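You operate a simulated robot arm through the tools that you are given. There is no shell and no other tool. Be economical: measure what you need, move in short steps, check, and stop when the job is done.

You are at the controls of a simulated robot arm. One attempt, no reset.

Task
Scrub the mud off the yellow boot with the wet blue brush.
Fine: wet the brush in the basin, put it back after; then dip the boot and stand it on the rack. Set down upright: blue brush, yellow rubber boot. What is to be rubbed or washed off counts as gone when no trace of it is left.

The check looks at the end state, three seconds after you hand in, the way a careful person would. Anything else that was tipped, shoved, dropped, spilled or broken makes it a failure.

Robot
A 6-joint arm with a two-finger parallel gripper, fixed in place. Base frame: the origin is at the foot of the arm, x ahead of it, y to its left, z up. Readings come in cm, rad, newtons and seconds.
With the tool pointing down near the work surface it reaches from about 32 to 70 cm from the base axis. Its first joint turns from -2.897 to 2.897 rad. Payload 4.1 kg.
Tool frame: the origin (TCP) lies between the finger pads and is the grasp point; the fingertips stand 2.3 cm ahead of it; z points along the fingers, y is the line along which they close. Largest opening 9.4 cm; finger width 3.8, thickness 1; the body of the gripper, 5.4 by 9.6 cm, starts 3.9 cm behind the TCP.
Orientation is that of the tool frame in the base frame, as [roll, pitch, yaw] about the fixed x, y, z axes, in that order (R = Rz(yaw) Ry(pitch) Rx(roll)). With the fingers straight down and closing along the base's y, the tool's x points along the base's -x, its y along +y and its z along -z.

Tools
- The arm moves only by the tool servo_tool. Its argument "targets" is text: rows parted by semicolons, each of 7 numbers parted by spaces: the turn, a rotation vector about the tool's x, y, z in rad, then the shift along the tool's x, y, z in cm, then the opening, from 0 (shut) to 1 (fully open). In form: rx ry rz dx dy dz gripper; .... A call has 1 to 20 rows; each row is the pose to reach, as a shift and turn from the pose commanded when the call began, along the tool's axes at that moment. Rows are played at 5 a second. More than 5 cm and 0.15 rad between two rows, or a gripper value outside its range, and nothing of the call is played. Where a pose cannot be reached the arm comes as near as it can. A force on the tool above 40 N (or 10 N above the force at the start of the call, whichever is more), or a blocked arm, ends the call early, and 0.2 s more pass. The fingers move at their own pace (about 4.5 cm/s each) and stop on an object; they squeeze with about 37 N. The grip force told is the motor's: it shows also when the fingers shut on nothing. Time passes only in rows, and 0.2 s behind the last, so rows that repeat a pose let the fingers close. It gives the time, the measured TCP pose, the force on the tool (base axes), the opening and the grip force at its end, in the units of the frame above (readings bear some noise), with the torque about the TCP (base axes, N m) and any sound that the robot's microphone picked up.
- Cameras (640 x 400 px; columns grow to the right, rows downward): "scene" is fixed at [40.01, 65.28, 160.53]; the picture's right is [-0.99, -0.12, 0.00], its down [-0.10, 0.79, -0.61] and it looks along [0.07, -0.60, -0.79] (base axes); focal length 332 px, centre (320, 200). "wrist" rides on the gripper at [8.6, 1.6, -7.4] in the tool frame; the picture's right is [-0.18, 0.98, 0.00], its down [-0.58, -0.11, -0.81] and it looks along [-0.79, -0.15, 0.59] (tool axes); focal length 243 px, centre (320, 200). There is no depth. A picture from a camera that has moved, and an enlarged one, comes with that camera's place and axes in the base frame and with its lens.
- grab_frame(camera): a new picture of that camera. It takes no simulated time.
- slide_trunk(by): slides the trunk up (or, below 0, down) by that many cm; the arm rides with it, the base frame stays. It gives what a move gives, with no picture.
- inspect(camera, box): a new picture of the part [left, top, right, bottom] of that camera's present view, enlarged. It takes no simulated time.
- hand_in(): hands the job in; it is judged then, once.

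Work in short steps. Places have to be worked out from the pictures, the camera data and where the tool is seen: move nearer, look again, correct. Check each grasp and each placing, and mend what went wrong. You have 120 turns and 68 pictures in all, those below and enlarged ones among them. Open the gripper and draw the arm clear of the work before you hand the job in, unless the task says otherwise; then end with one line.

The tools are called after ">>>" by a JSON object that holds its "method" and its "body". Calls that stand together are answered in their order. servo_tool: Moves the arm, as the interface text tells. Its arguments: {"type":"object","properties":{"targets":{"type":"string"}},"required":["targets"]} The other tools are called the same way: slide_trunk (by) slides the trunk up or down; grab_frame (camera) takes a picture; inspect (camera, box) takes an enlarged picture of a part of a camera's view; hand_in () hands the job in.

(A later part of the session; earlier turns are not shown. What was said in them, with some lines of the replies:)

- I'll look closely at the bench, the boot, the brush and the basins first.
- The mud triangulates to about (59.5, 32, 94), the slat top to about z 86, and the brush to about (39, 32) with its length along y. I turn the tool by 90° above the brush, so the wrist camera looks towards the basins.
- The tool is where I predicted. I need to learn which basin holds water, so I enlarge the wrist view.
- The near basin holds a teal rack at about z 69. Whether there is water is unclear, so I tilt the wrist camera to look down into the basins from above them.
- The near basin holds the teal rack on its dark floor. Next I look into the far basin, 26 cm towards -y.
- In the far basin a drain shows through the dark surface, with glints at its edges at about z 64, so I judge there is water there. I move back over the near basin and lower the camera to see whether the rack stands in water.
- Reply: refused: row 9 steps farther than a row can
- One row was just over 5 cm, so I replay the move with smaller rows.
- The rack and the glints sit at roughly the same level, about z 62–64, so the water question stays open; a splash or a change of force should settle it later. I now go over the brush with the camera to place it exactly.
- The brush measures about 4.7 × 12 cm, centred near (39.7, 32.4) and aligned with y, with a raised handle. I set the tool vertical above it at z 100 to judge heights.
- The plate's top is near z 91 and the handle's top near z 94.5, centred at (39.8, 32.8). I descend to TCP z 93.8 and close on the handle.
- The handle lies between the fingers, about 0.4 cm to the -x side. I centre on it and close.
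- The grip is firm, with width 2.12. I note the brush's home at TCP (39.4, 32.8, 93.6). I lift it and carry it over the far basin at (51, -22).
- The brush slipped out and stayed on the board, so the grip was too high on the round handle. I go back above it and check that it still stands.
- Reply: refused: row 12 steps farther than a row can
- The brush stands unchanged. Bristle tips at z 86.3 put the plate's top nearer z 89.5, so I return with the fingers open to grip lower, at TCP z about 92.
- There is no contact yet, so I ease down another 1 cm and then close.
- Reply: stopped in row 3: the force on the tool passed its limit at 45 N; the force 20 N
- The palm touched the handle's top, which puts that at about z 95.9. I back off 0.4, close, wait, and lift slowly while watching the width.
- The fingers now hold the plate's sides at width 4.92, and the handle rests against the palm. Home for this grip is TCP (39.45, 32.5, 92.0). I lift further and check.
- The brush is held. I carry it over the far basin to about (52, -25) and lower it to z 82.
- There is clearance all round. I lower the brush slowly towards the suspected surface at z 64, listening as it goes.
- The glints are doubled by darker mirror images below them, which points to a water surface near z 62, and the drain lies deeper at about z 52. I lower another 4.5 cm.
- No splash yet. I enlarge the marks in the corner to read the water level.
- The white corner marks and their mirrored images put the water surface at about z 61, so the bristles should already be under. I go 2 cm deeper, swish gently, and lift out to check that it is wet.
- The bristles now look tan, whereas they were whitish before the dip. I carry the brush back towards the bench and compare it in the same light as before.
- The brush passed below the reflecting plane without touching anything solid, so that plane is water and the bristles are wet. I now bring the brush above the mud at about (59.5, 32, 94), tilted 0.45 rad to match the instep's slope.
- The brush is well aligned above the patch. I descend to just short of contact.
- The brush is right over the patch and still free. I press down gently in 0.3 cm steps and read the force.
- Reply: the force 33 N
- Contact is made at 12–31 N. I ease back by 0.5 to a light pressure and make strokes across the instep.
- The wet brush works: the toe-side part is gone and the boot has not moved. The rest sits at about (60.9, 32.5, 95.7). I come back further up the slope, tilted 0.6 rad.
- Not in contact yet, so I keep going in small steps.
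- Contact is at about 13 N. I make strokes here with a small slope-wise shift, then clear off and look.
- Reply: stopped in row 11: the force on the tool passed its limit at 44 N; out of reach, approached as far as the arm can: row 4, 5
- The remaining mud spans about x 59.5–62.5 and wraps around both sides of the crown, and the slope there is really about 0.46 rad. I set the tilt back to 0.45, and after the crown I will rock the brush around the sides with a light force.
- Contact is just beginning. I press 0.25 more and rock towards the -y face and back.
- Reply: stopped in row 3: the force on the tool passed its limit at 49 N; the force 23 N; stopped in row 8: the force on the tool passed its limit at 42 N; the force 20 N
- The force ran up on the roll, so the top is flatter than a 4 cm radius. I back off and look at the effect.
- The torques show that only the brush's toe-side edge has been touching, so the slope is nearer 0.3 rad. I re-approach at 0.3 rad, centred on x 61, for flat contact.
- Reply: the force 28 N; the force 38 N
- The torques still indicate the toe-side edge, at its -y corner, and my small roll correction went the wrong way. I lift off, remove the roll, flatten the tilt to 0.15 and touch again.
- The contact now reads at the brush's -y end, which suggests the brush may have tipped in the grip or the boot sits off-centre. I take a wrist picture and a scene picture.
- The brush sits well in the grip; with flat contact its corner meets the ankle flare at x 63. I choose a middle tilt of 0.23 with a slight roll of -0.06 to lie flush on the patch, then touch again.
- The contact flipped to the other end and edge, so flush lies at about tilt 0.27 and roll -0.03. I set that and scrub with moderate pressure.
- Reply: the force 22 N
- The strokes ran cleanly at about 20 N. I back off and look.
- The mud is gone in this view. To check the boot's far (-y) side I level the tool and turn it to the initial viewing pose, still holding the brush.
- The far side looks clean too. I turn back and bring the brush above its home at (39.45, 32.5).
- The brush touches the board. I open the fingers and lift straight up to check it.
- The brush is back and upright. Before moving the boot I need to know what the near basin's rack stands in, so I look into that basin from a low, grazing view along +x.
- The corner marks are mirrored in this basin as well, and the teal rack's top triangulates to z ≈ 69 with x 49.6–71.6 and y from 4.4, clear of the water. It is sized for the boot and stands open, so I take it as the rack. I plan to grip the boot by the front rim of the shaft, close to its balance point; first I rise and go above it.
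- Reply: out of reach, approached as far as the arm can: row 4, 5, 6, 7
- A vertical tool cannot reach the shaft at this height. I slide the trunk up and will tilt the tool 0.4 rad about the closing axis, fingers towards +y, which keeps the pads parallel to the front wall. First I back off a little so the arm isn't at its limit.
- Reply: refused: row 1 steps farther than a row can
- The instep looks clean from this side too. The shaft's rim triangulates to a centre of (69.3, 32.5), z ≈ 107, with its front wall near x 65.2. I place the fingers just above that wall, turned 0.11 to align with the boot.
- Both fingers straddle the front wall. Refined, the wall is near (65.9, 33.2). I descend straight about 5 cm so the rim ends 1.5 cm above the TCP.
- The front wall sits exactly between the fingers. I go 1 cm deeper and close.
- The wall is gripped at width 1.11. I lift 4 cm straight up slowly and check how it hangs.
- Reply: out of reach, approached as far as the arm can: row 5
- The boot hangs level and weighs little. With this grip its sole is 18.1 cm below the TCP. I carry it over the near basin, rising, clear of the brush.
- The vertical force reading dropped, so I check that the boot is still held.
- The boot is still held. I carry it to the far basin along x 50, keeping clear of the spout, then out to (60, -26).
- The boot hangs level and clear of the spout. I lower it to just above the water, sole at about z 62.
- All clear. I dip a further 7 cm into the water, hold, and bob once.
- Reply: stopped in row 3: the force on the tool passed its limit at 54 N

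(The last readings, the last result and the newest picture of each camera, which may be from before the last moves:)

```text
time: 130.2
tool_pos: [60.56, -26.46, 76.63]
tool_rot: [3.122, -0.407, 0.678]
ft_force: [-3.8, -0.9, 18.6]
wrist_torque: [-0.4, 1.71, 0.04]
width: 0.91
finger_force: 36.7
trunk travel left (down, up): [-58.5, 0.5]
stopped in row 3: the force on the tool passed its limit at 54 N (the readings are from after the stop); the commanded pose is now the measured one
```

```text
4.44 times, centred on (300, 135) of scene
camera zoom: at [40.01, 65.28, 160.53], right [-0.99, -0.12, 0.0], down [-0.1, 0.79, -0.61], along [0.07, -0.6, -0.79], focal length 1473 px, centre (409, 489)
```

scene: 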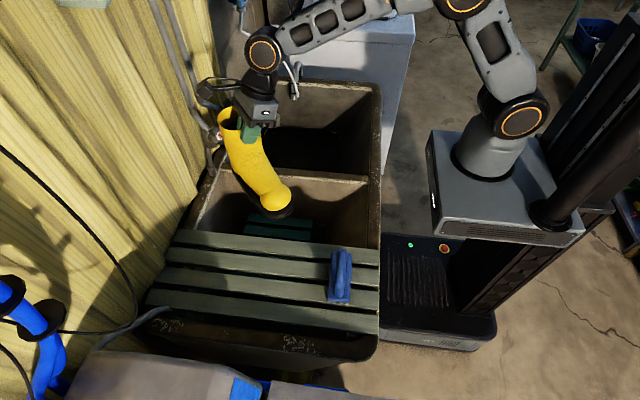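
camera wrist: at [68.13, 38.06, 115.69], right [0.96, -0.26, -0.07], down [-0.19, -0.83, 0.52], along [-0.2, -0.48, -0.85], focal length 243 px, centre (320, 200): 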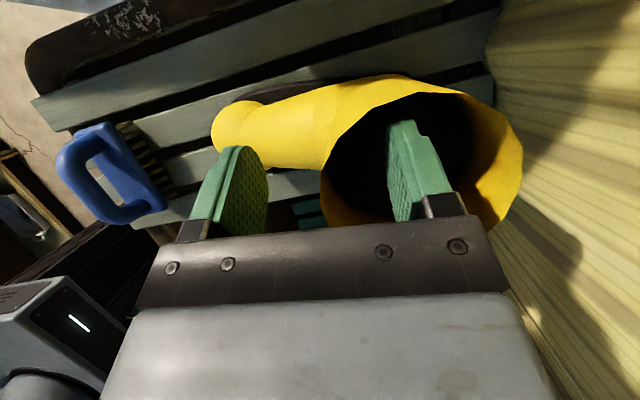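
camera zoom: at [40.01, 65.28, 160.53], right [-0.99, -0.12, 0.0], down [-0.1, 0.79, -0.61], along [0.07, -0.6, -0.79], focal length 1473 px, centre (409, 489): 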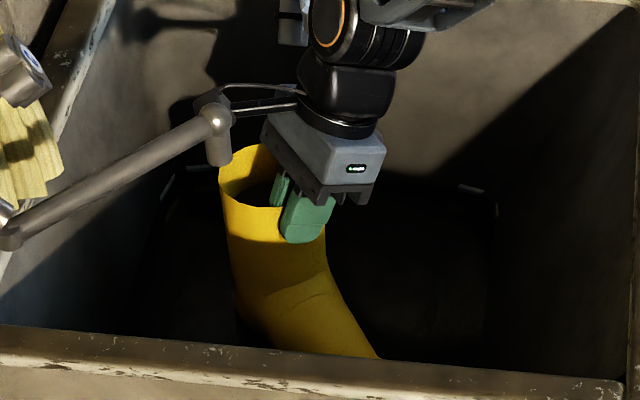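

The sole met the basin's floor, so it is dipped as deep as it goes. I ease up slightly, hold, then lift out slowly and check the grip.

>>> {"method": "servo_tool", "body": {"targets": "0 0 0 0.2 0 -0.5 0;0 0 0 0.2 0 -0.5 0;0 0 0 0.2 0 -0.5 0;0 0 0 0.2 0 -0.5 0;0 0 0 0.8 0 -1.8 0;0 0 0 1.6 0 -3.7 0;0 0 0 2.7 0 -6.5 0;0 0 0 4.2 0 -10 0;0 0 0 5.7 0 -13.5 0;0 0 0 7.2 0 -17 0;0 0 0 8.7 0 -20.6 0;0 0 0 10.2 0 -24.1 0;0 0 0 11.7 0 -27.7 0;0 0 0 13.2 0 -31.2 0;0 0 0 14.7 0 -34.8 0;0 0 0 15.3 0 -36.2 0;0 0 0 15.3 0 -36.2 0"}}

>>> {"method": "inspect", "body": {"camera": "scene", "box": [180, 0, 400, 160]}}

```text
time: 133.8
tool_pos: [59.97, -25.94, 115.8]
tool_rot: [3.126, -0.404, 0.677]
ft_force: [-0.5, 0.6, -3.3]
wrist_torque: [-0.01, 0.04, 0.01]
width: 0.86
finger_force: 37.2
trunk travel left (down, up): [-58.5, 0.5]
```

```text
2.50 times, centred on (290, 80) of scene
camera zoom: at [40.01, 65.28, 160.53], right [-0.99, -0.12, 0.0], down [-0.1, 0.79, -0.61], along [0.07, -0.6, -0.79], focal length 829 px, centre (395, 500)
```

zoom: 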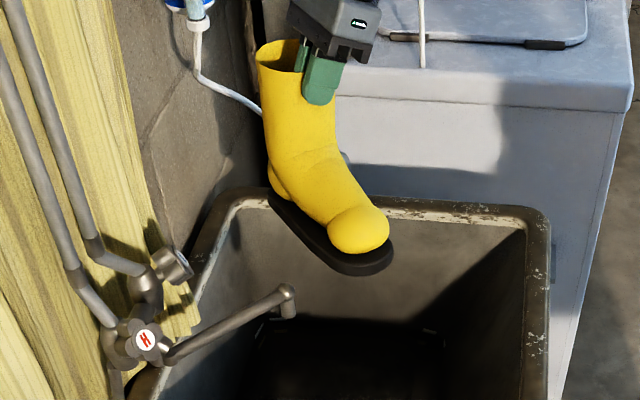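

The boot is unchanged in the grip and the instep is spotless. It only dipped 2–3 cm before the toe met the floor's edge, so I dip again further from the wall, at (63, -28).

>>> {"method": "servo_tool", "body": {"targets": "0 0 0 0.5 1.7 0.2 0;0 0 0 1 3.4 0.4 0;0 0 0 -0.2 3.4 3.3 0;0 0 0 -1.7 3.4 6.8 0;0 0 0 -3.2 3.4 10.4 0;0 0 0 -4.7 3.4 13.9 0;0 0 0 -6.2 3.4 17.5 0;0 0 0 -7.7 3.4 21 0;0 0 0 -9.2 3.4 24.6 0;0 0 0 -10.7 3.4 28.1 0;0 0 0 -12 3.4 31.2 0;0 0 0 -12.9 3.4 33.4 0;0 0 0 -12.9 3.4 33.4 0"}}

>>> {"method": "servo_tool", "body": {"targets": "0 0 0 -0.2 0 0.46 0;0 0 0 -0.4 0 0.92 0;0 0 0 -0.6 0 1.38 0;0 0 0 -0.8 0 1.84 0;0 0 0 -1 0 2.3 0;0 0 0 -1.2 0 2.76 0;0 0 0 -1.4 0 3.2 0;0 0 0 -1.6 0 3.7 0;0 0 0 -1.8 0 4.15 0;0 0 0 -2 0 4.6 0;0 0 0 -2 0 4.6 0;0 0 0 -2 0 4.6 0;0 0 0 -2 0 4.6 0;0 0 0 -2 0 4.6 0"}}

```text
time: 136.6
tool_pos: [63.52, -28.09, 80.02]
tool_rot: [3.126, -0.406, 0.677]
ft_force: [-1.1, -0.3, -3.9]
wrist_torque: [-0.02, 0.0, 0.01]
width: 0.78
finger_force: 36.3
trunk travel left (down, up): [-58.5, 0.5]
```

```text
time: 139.6
tool_pos: [62.96, -28.06, 75.2]
tool_rot: [3.125, -0.405, 0.679]
ft_force: [8.5, 4.5, 1.9]
wrist_torque: [0.88, -0.91, -0.48]
width: 0.61
finger_force: 37.0
out of reach, approached as far as the arm can: row 9, 10, 11, 12, 13, 14
trunk travel left (down, up): [-58.5, 0.5]
```

The sole is now about 4 cm under the surface and the arm is at its limit; the grip width has crept down a little. I lift out, come inward to (50, -28), and check.

>>> {"method": "servo_tool", "body": {"targets": "0 0 0 0.4 0 -0.9 0;0 0 0 1.2 0 -2.8 0;0 0 0 2.3 0 -5.5 0;0 0 0 3.7 0 -8.8 0;0 0 0 5.1 0 -12.1 0;0 0 0 6.5 0 -15.4 0;0 0 0 7.9 0 -18.7 0;0 0 0 9.3 0 -22 0;0 0 0 10.7 0 -25.3 0;0 0 0 11.9 0 -28.2 0;0 0 0 12.8 0 -30.4 0;0 0 0 11.4 -1.6 -32.3 0;0 0 0 10 -3.2 -34.2 0;0 0 0 8.6 -4.8 -36.1 0;0 0 0 7.1 -6.5 -38 0;0 0 0 5.7 -8.1 -39.9 0;0 0 0 5.7 -8.1 -39.9 0"}}

>>> {"method": "grab_frame", "body": {"camera": "wrist"}}

```text
time: 143.2
tool_pos: [49.4, -27.84, 114.01]
tool_rot: [3.126, -0.405, 0.678]
ft_force: [0.5, 0.6, -3.0]
wrist_torque: [0.0, 0.0, -0.01]
width: 0.58
finger_force: 36.5
trunk travel left (down, up): [-58.5, 0.5]
```

```text
7 pictures are left
camera wrist: at [54.3, -25.89, 124.29], right [0.48, -0.88, -0.06], down [-0.74, -0.44, 0.51], along [-0.47, -0.2, -0.86], focal length 243 px, centre (320, 200)
```

wrist: 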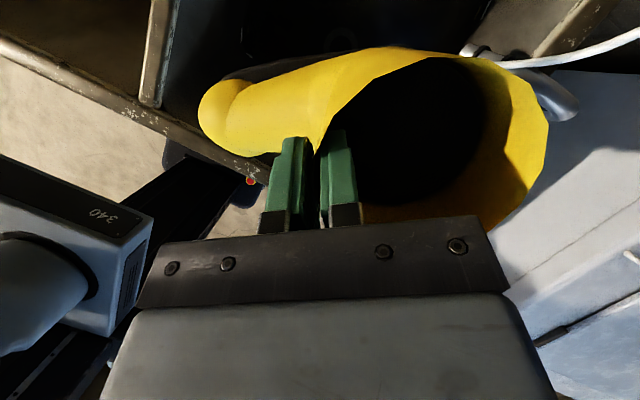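

The boot has crept down towards the fingertips, so I shouldn't delay. I carry it in one smooth move, turning it back, over the rack at (62.2, 13), and lower it part way.

>>> {"method": "servo_tool", "body": {"targets": "0.028 0 -0.067 1.5 -2 0.6 0;0.056 0 -0.134 3.6 -5 1.5 0;0.085 0 -0.201 5.8 -8 2.5 0;0.113 0 -0.268 8 -11 3.4 0;0.141 0 -0.335 10.2 -14 4.3 0;0.17 0 -0.402 12.4 -17 5.2 0;0.198 0 -0.469 14.6 -20 6.2 0;0.226 0 -0.536 16.8 -23 7.1 0;0.255 0 -0.603 19 -26 8 0;0.283 0 -0.67 21.2 -29 9 0;0.311 0 -0.737 23.4 -32.1 9.9 0;0.311 0 -0.737 25.8 -30.1 10.9 0;0.311 0 -0.737 28.2 -28 11.9 0;0.311 0 -0.737 30.6 -26 12.9 0;0.311 0 -0.737 32.6 -24.2 13.8 0;0.311 0 -0.737 31.1 -24.2 17.3 0;0.311 0 -0.737 29.6 -24.2 20.8 0;0.311 0 -0.737 28.1 -24.2 24.3 0;0.311 0 -0.737 26.6 -24.2 27.8 0;0.311 0 -0.737 26 -24.2 29 0"}}

>>> {"method": "inspect", "body": {"camera": "scene", "box": [170, 120, 370, 260]}}

```text
time: 147.4
tool_pos: [61.95, 12.84, 97.17]
tool_rot: [3.127, -0.393, 1.477]
ft_force: [0.3, -0.5, -3.0]
wrist_torque: [-0.05, 0.0, 0.01]
width: 0.6
finger_force: 36.9
trunk travel left (down, up): [-58.5, 0.5]
```

```text
2.86 times, centred on (270, 190) of scene
camera zoom: at [40.01, 65.28, 160.53], right [-0.99, -0.12, 0.0], down [-0.1, 0.79, -0.61], along [0.07, -0.6, -0.79], focal length 947 px, centre (463, 229)
```

zoom: 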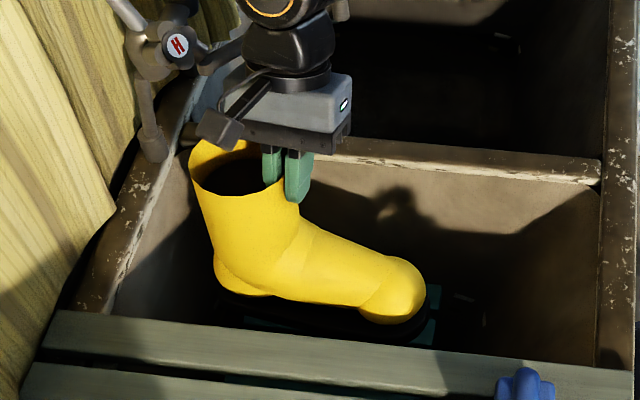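

The boot is over the rack and level, spanning about x 49–72 and y 8–18. I lower 7.5 cm, then feel for the rack in small steps.

>>> {"method": "servo_tool", "body": {"targets": "0 0 0 -0.8 0 1.8 0;0 0 0 -1.6 0 3.7 0;0 0 0 -2.3 0 5.5 0;0 0 0 -2.9 0 6.9 0;0 0 0 -2.9 0 6.9 0"}}

>>> {"method": "servo_tool", "body": {"targets": "0 0 0 -0.2 0 0.46 0;0 0 0 -0.4 0 0.92 0;0 0 0 -0.4 0 0.92 0"}}

>>> {"method": "servo_tool", "body": {"targets": "0 0 0 -0.16 0 0.37 0;0 0 0 -0.16 0 0.37 0"}}

>>> {"method": "servo_tool", "body": {"targets": "0 0 0 -0.16 0 0.37 0;0 0 0 -0.16 0 0.37 0"}}

```text
time: 148.6
tool_pos: [62.01, 12.78, 89.67]
tool_rot: [3.128, -0.393, 1.479]
ft_force: [-0.1, -0.5, -3.7]
wrist_torque: [-0.04, 0.04, 0.02]
width: 0.59
finger_force: 37.1
trunk travel left (down, up): [-58.5, 0.5]
```

```text
time: 149.4
tool_pos: [62.14, 12.59, 88.58]
tool_rot: [3.127, -0.393, 1.478]
ft_force: [0.0, 0.0, -4.3]
wrist_torque: [-0.04, 0.0, 0.01]
width: 0.6
finger_force: 37.5
trunk travel left (down, up): [-58.5, 0.5]
```

```text
time: 150.0
tool_pos: [62.21, 12.82, 88.15]
tool_rot: [3.125, -0.393, 1.478]
ft_force: [0.0, 0.1, -3.7]
wrist_torque: [-0.04, 0.01, 0.01]
width: 0.6
finger_force: 37.0
trunk travel left (down, up): [-58.5, 0.5]
```

```text
time: 150.6
tool_pos: [62.24, 12.76, 88.04]
tool_rot: [3.126, -0.392, 1.479]
ft_force: [0.4, -0.2, -3.2]
wrist_torque: [0.0, 0.03, 0.01]
width: 0.59
finger_force: 37.4
trunk travel left (down, up): [-58.5, 0.5]
```

>>> {"method": "servo_tool", "body": {"targets": "0 0 0 -0.16 0 0.37 0;0 0 0 -0.16 0 0.37 0"}}

>>> {"method": "servo_tool", "body": {"targets": "0 0 0 -0.16 0 0.37 0;0 0 0 -0.16 0 0.37 0"}}

>>> {"method": "servo_tool", "body": {"targets": "0 0 0 -0.16 0 0.37 0;0 0 0 -0.16 0 0.37 0"}}

```text
time: 151.2
tool_pos: [62.34, 12.79, 87.47]
tool_rot: [3.129, -0.392, 1.479]
ft_force: [0.8, -0.2, -4.0]
wrist_torque: [0.0, 0.06, 0.0]
width: 0.6
finger_force: 37.4
trunk travel left (down, up): [-58.5, 0.5]
```

```text
time: 151.8
tool_pos: [62.22, 12.73, 87.06]
tool_rot: [3.128, -0.393, 1.477]
ft_force: [-1.2, -0.6, -3.3]
wrist_torque: [-0.05, 0.03, 0.01]
width: 0.6
finger_force: 36.9
trunk travel left (down, up): [-58.5, 0.5]
```

```text
time: 152.4
tool_pos: [62.35, 12.72, 86.74]
tool_rot: [3.126, -0.393, 1.477]
ft_force: [0.2, 0.0, -4.5]
wrist_torque: [-0.04, -0.01, 0.0]
width: 0.59
finger_force: 37.5
trunk travel left (down, up): [-58.5, 0.5]
```

>>> {"method": "servo_tool", "body": {"targets": "0 0 0 -0.16 0 0.37 0;0 0 0 -0.32 0 0.74 0;0 0 0 -0.32 0 0.74 0"}}

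>>> {"method": "servo_tool", "body": {"targets": "0 0 0 -0.16 0 0.37 0;0 0 0 -0.16 0 0.37 0"}}

>>> {"method": "servo_tool", "body": {"targets": "0 0 0 -0.16 0 0.37 0;0 0 0 -0.16 0 0.37 0"}}

```text
time: 153.2
tool_pos: [62.58, 12.79, 86.46]
tool_rot: [3.116, -0.395, 1.482]
ft_force: [9.9, -0.3, 38.2]
wrist_torque: [-1.23, 1.16, 0.37]
width: 0.65
finger_force: 37.4
trunk travel left (down, up): [-58.5, 0.5]
```

```text
time: 153.6
tool_pos: [62.57, 12.7, 86.44]
tool_rot: [3.112, -0.397, 1.483]
ft_force: [-5.1, -3.6, 18.4]
wrist_torque: [-1.4, 1.39, -0.17]
width: 0.66
finger_force: 37.3
trunk travel left (down, up): [-58.5, 0.5]
stopped in row 1: the force on the tool passed its limit at 52 N (the readings are from after the stop); the commanded pose is now the measured one
```

```text
time: 154.1
tool_pos: [62.75, 12.75, 86.34]
tool_rot: [3.104, -0.399, 1.485]
ft_force: [-11.6, -4.3, 20.6]
wrist_torque: [-1.59, 1.8, -0.25]
width: 0.67
finger_force: 36.9
trunk travel left (down, up): [-58.5, 0.5]
stopped in row 2: the force on the tool passed its limit at 42 N (the readings are from after the stop); the commanded pose is now the measured one
```

Contact is at TCP 86.5, which agrees with the rack top. I ease up 0.3 to relieve the pressure and look before releasing.

>>> {"method": "servo_tool", "body": {"targets": "0 0 0 0.08 0 -0.2 0;0 0 0 0.12 0 -0.28 0;0 0 0 0.12 0 -0.28 0"}}

>>> {"method": "inspect", "body": {"camera": "scene", "box": [180, 140, 350, 260]}}

```text
time: 154.9
tool_pos: [62.79, 12.79, 86.36]
tool_rot: [3.109, -0.397, 1.482]
ft_force: [-8.1, -0.2, 9.0]
wrist_torque: [-0.51, 1.59, -0.2]
width: 0.68
finger_force: 37.5
trunk travel left (down, up): [-58.5, 0.5]
```

```text
3.33 times, centred on (265, 200) of scene
camera zoom: at [40.01, 65.28, 160.53], right [-0.99, -0.12, 0.0], down [-0.1, 0.79, -0.61], along [0.07, -0.6, -0.79], focal length 1105 px, centre (503, 200)
```

zoom: 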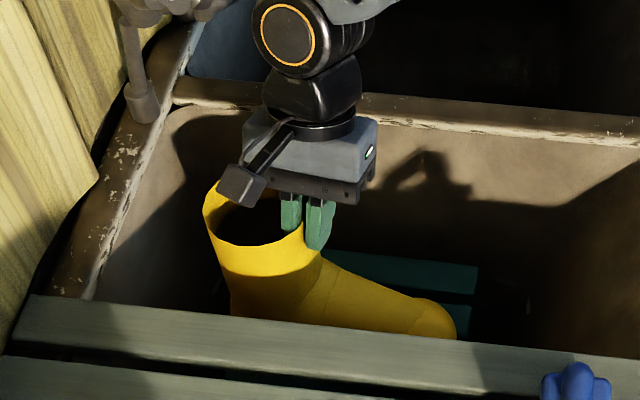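

The boot stands on the rack. I relax the residual sideways load, open the fingers partly, and draw straight up out of the shaft.

>>> {"method": "servo_tool", "body": {"targets": "0 0 0 0.04 -0.2 -0.1 0;0 0 0 0.08 -0.3 -0.2 0;0 0 0 0.08 -0.3 -0.2 0"}}

>>> {"method": "servo_tool", "body": {"targets": "0 0 0 0 0 0 0.15;0 0 0 0 0 0 0.3;0 0 0 0 0 0 0.5;0 0 0 0 0 0 0.5;0 0 0 0 0 0 0.5;0 0 0 0 0 0 0.5"}}

>>> {"method": "servo_tool", "body": {"targets": "0 0 0 0.2 0 -0.46 0.5;0 0 0 0.6 0 -1.4 0.5;0 0 0 1.2 0 -2.8 0.5;0 0 0 2 0 -4.6 0.5;0 0 0 3.5 0 -8 0.5;0 0 0 5 0 -11.6 0.5;0 0 0 6.5 0 -15.2 0.5;0 0 0 8 0 -18.8 0.5;0 0 0 8 0 -18.8 0.5"}}

>>> {"method": "grab_frame", "body": {"camera": "wrist"}}

```text
time: 155.7
tool_pos: [62.67, 12.84, 86.6]
tool_rot: [3.105, -0.399, 1.483]
ft_force: [-0.7, -0.3, 0.5]
wrist_torque: [-0.04, 0.75, -0.03]
width: 0.6
finger_force: 37.5
trunk travel left (down, up): [-58.5, 0.5]
```

```text
time: 157.1
tool_pos: [62.57, 12.78, 86.55]
tool_rot: [3.108, -0.398, 1.484]
ft_force: [1.3, 0.7, 2.0]
wrist_torque: [-0.09, -0.04, 0.04]
width: 4.75
finger_force: 0.3
trunk travel left (down, up): [-58.5, 0.5]
```

```text
time: 159.1
tool_pos: [61.95, 12.86, 107.11]
tool_rot: [3.105, -0.399, 1.483]
ft_force: [-0.3, 0.1, -0.5]
wrist_torque: [-0.03, 0.02, -0.01]
width: 4.69
finger_force: 0.1
trunk travel left (down, up): [-58.5, 0.5]
```

```text
4 pictures are left
camera wrist: at [63.8, 17.76, 117.38], right [0.96, -0.27, -0.04], down [-0.21, -0.83, 0.51], along [-0.17, -0.49, -0.86], focal length 243 px, centre (320, 200)
```

wrist: 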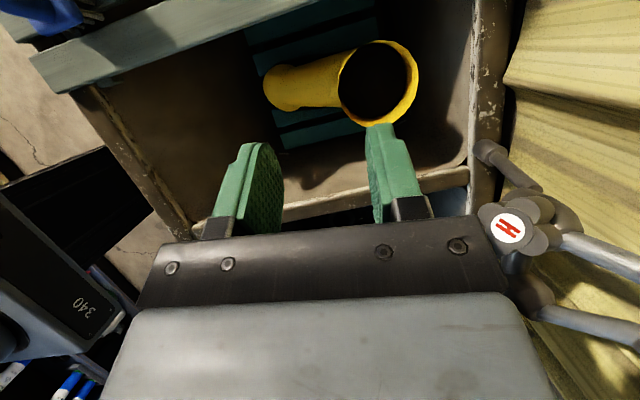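

The boot stands upright on the rack. I draw the arm clear, inward and up, and take a final look.

>>> {"method": "servo_tool", "body": {"targets": "0 0 0 1 -2 -2 0.5;0 0 0 2 -6 -4 0.5;0 0 0 2.5 -10 -6 0.5;0 0 0 3 -14 -8 0.5;0 0 0 3 -18 -10 0.5;0 0 0 3 -22 -11 0.5;0 0 0 3 -25 -12 0.5;0 0 0 3 -25 -12 0.5"}}

>>> {"method": "grab_frame", "body": {"camera": "scene"}}

>>> {"method": "inspect", "body": {"camera": "scene", "box": [190, 150, 370, 310]}}

```text
time: 160.9
tool_pos: [36.49, 13.64, 118.35]
tool_rot: [3.108, -0.399, 1.485]
ft_force: [0.2, -0.7, 0.5]
wrist_torque: [-0.01, 0.02, 0.03]
width: 4.7
finger_force: 0.0
trunk travel left (down, up): [-58.5, 0.5]
```

```text
3 pictures are left
```

scene: 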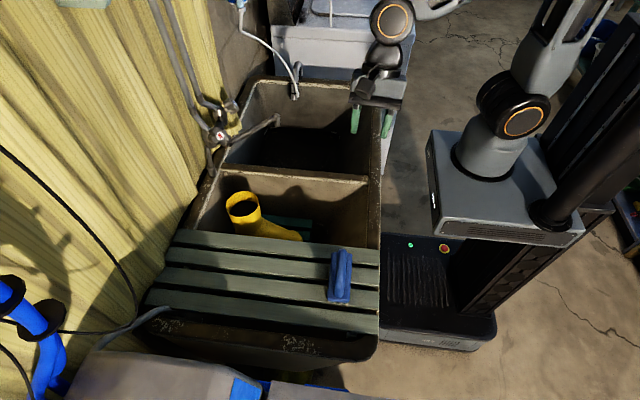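

```text
2.50 times, centred on (280, 230) of scene
camera zoom: at [40.01, 65.28, 160.53], right [-0.99, -0.12, 0.0], down [-0.1, 0.79, -0.61], along [0.07, -0.6, -0.79], focal length 829 px, centre (420, 125)
```

zoom: 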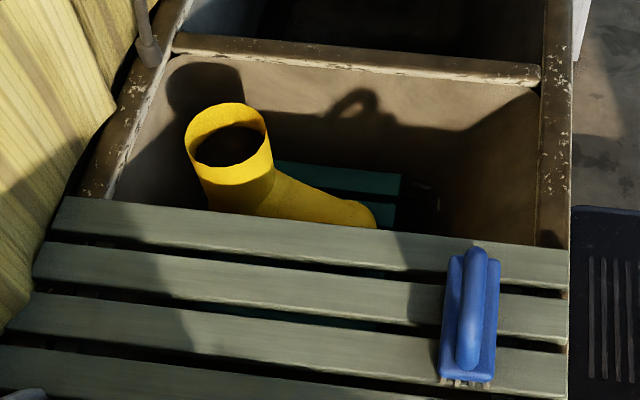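

The boot is clean and upright on the rack, the brush is back upright on the slats, and the gripper is open and clear. I hand the job in.

>>> {"method": "hand_in", "body": {}}

```text
The job is handed in.
```

The mud is off the boot in every view I took. The boot was dipped (sole about 4 cm under, by my estimate of the water level) and stands upright on the teal rack in the near basin, which I took to be "the rack". The blue brush is back in its place, upright.
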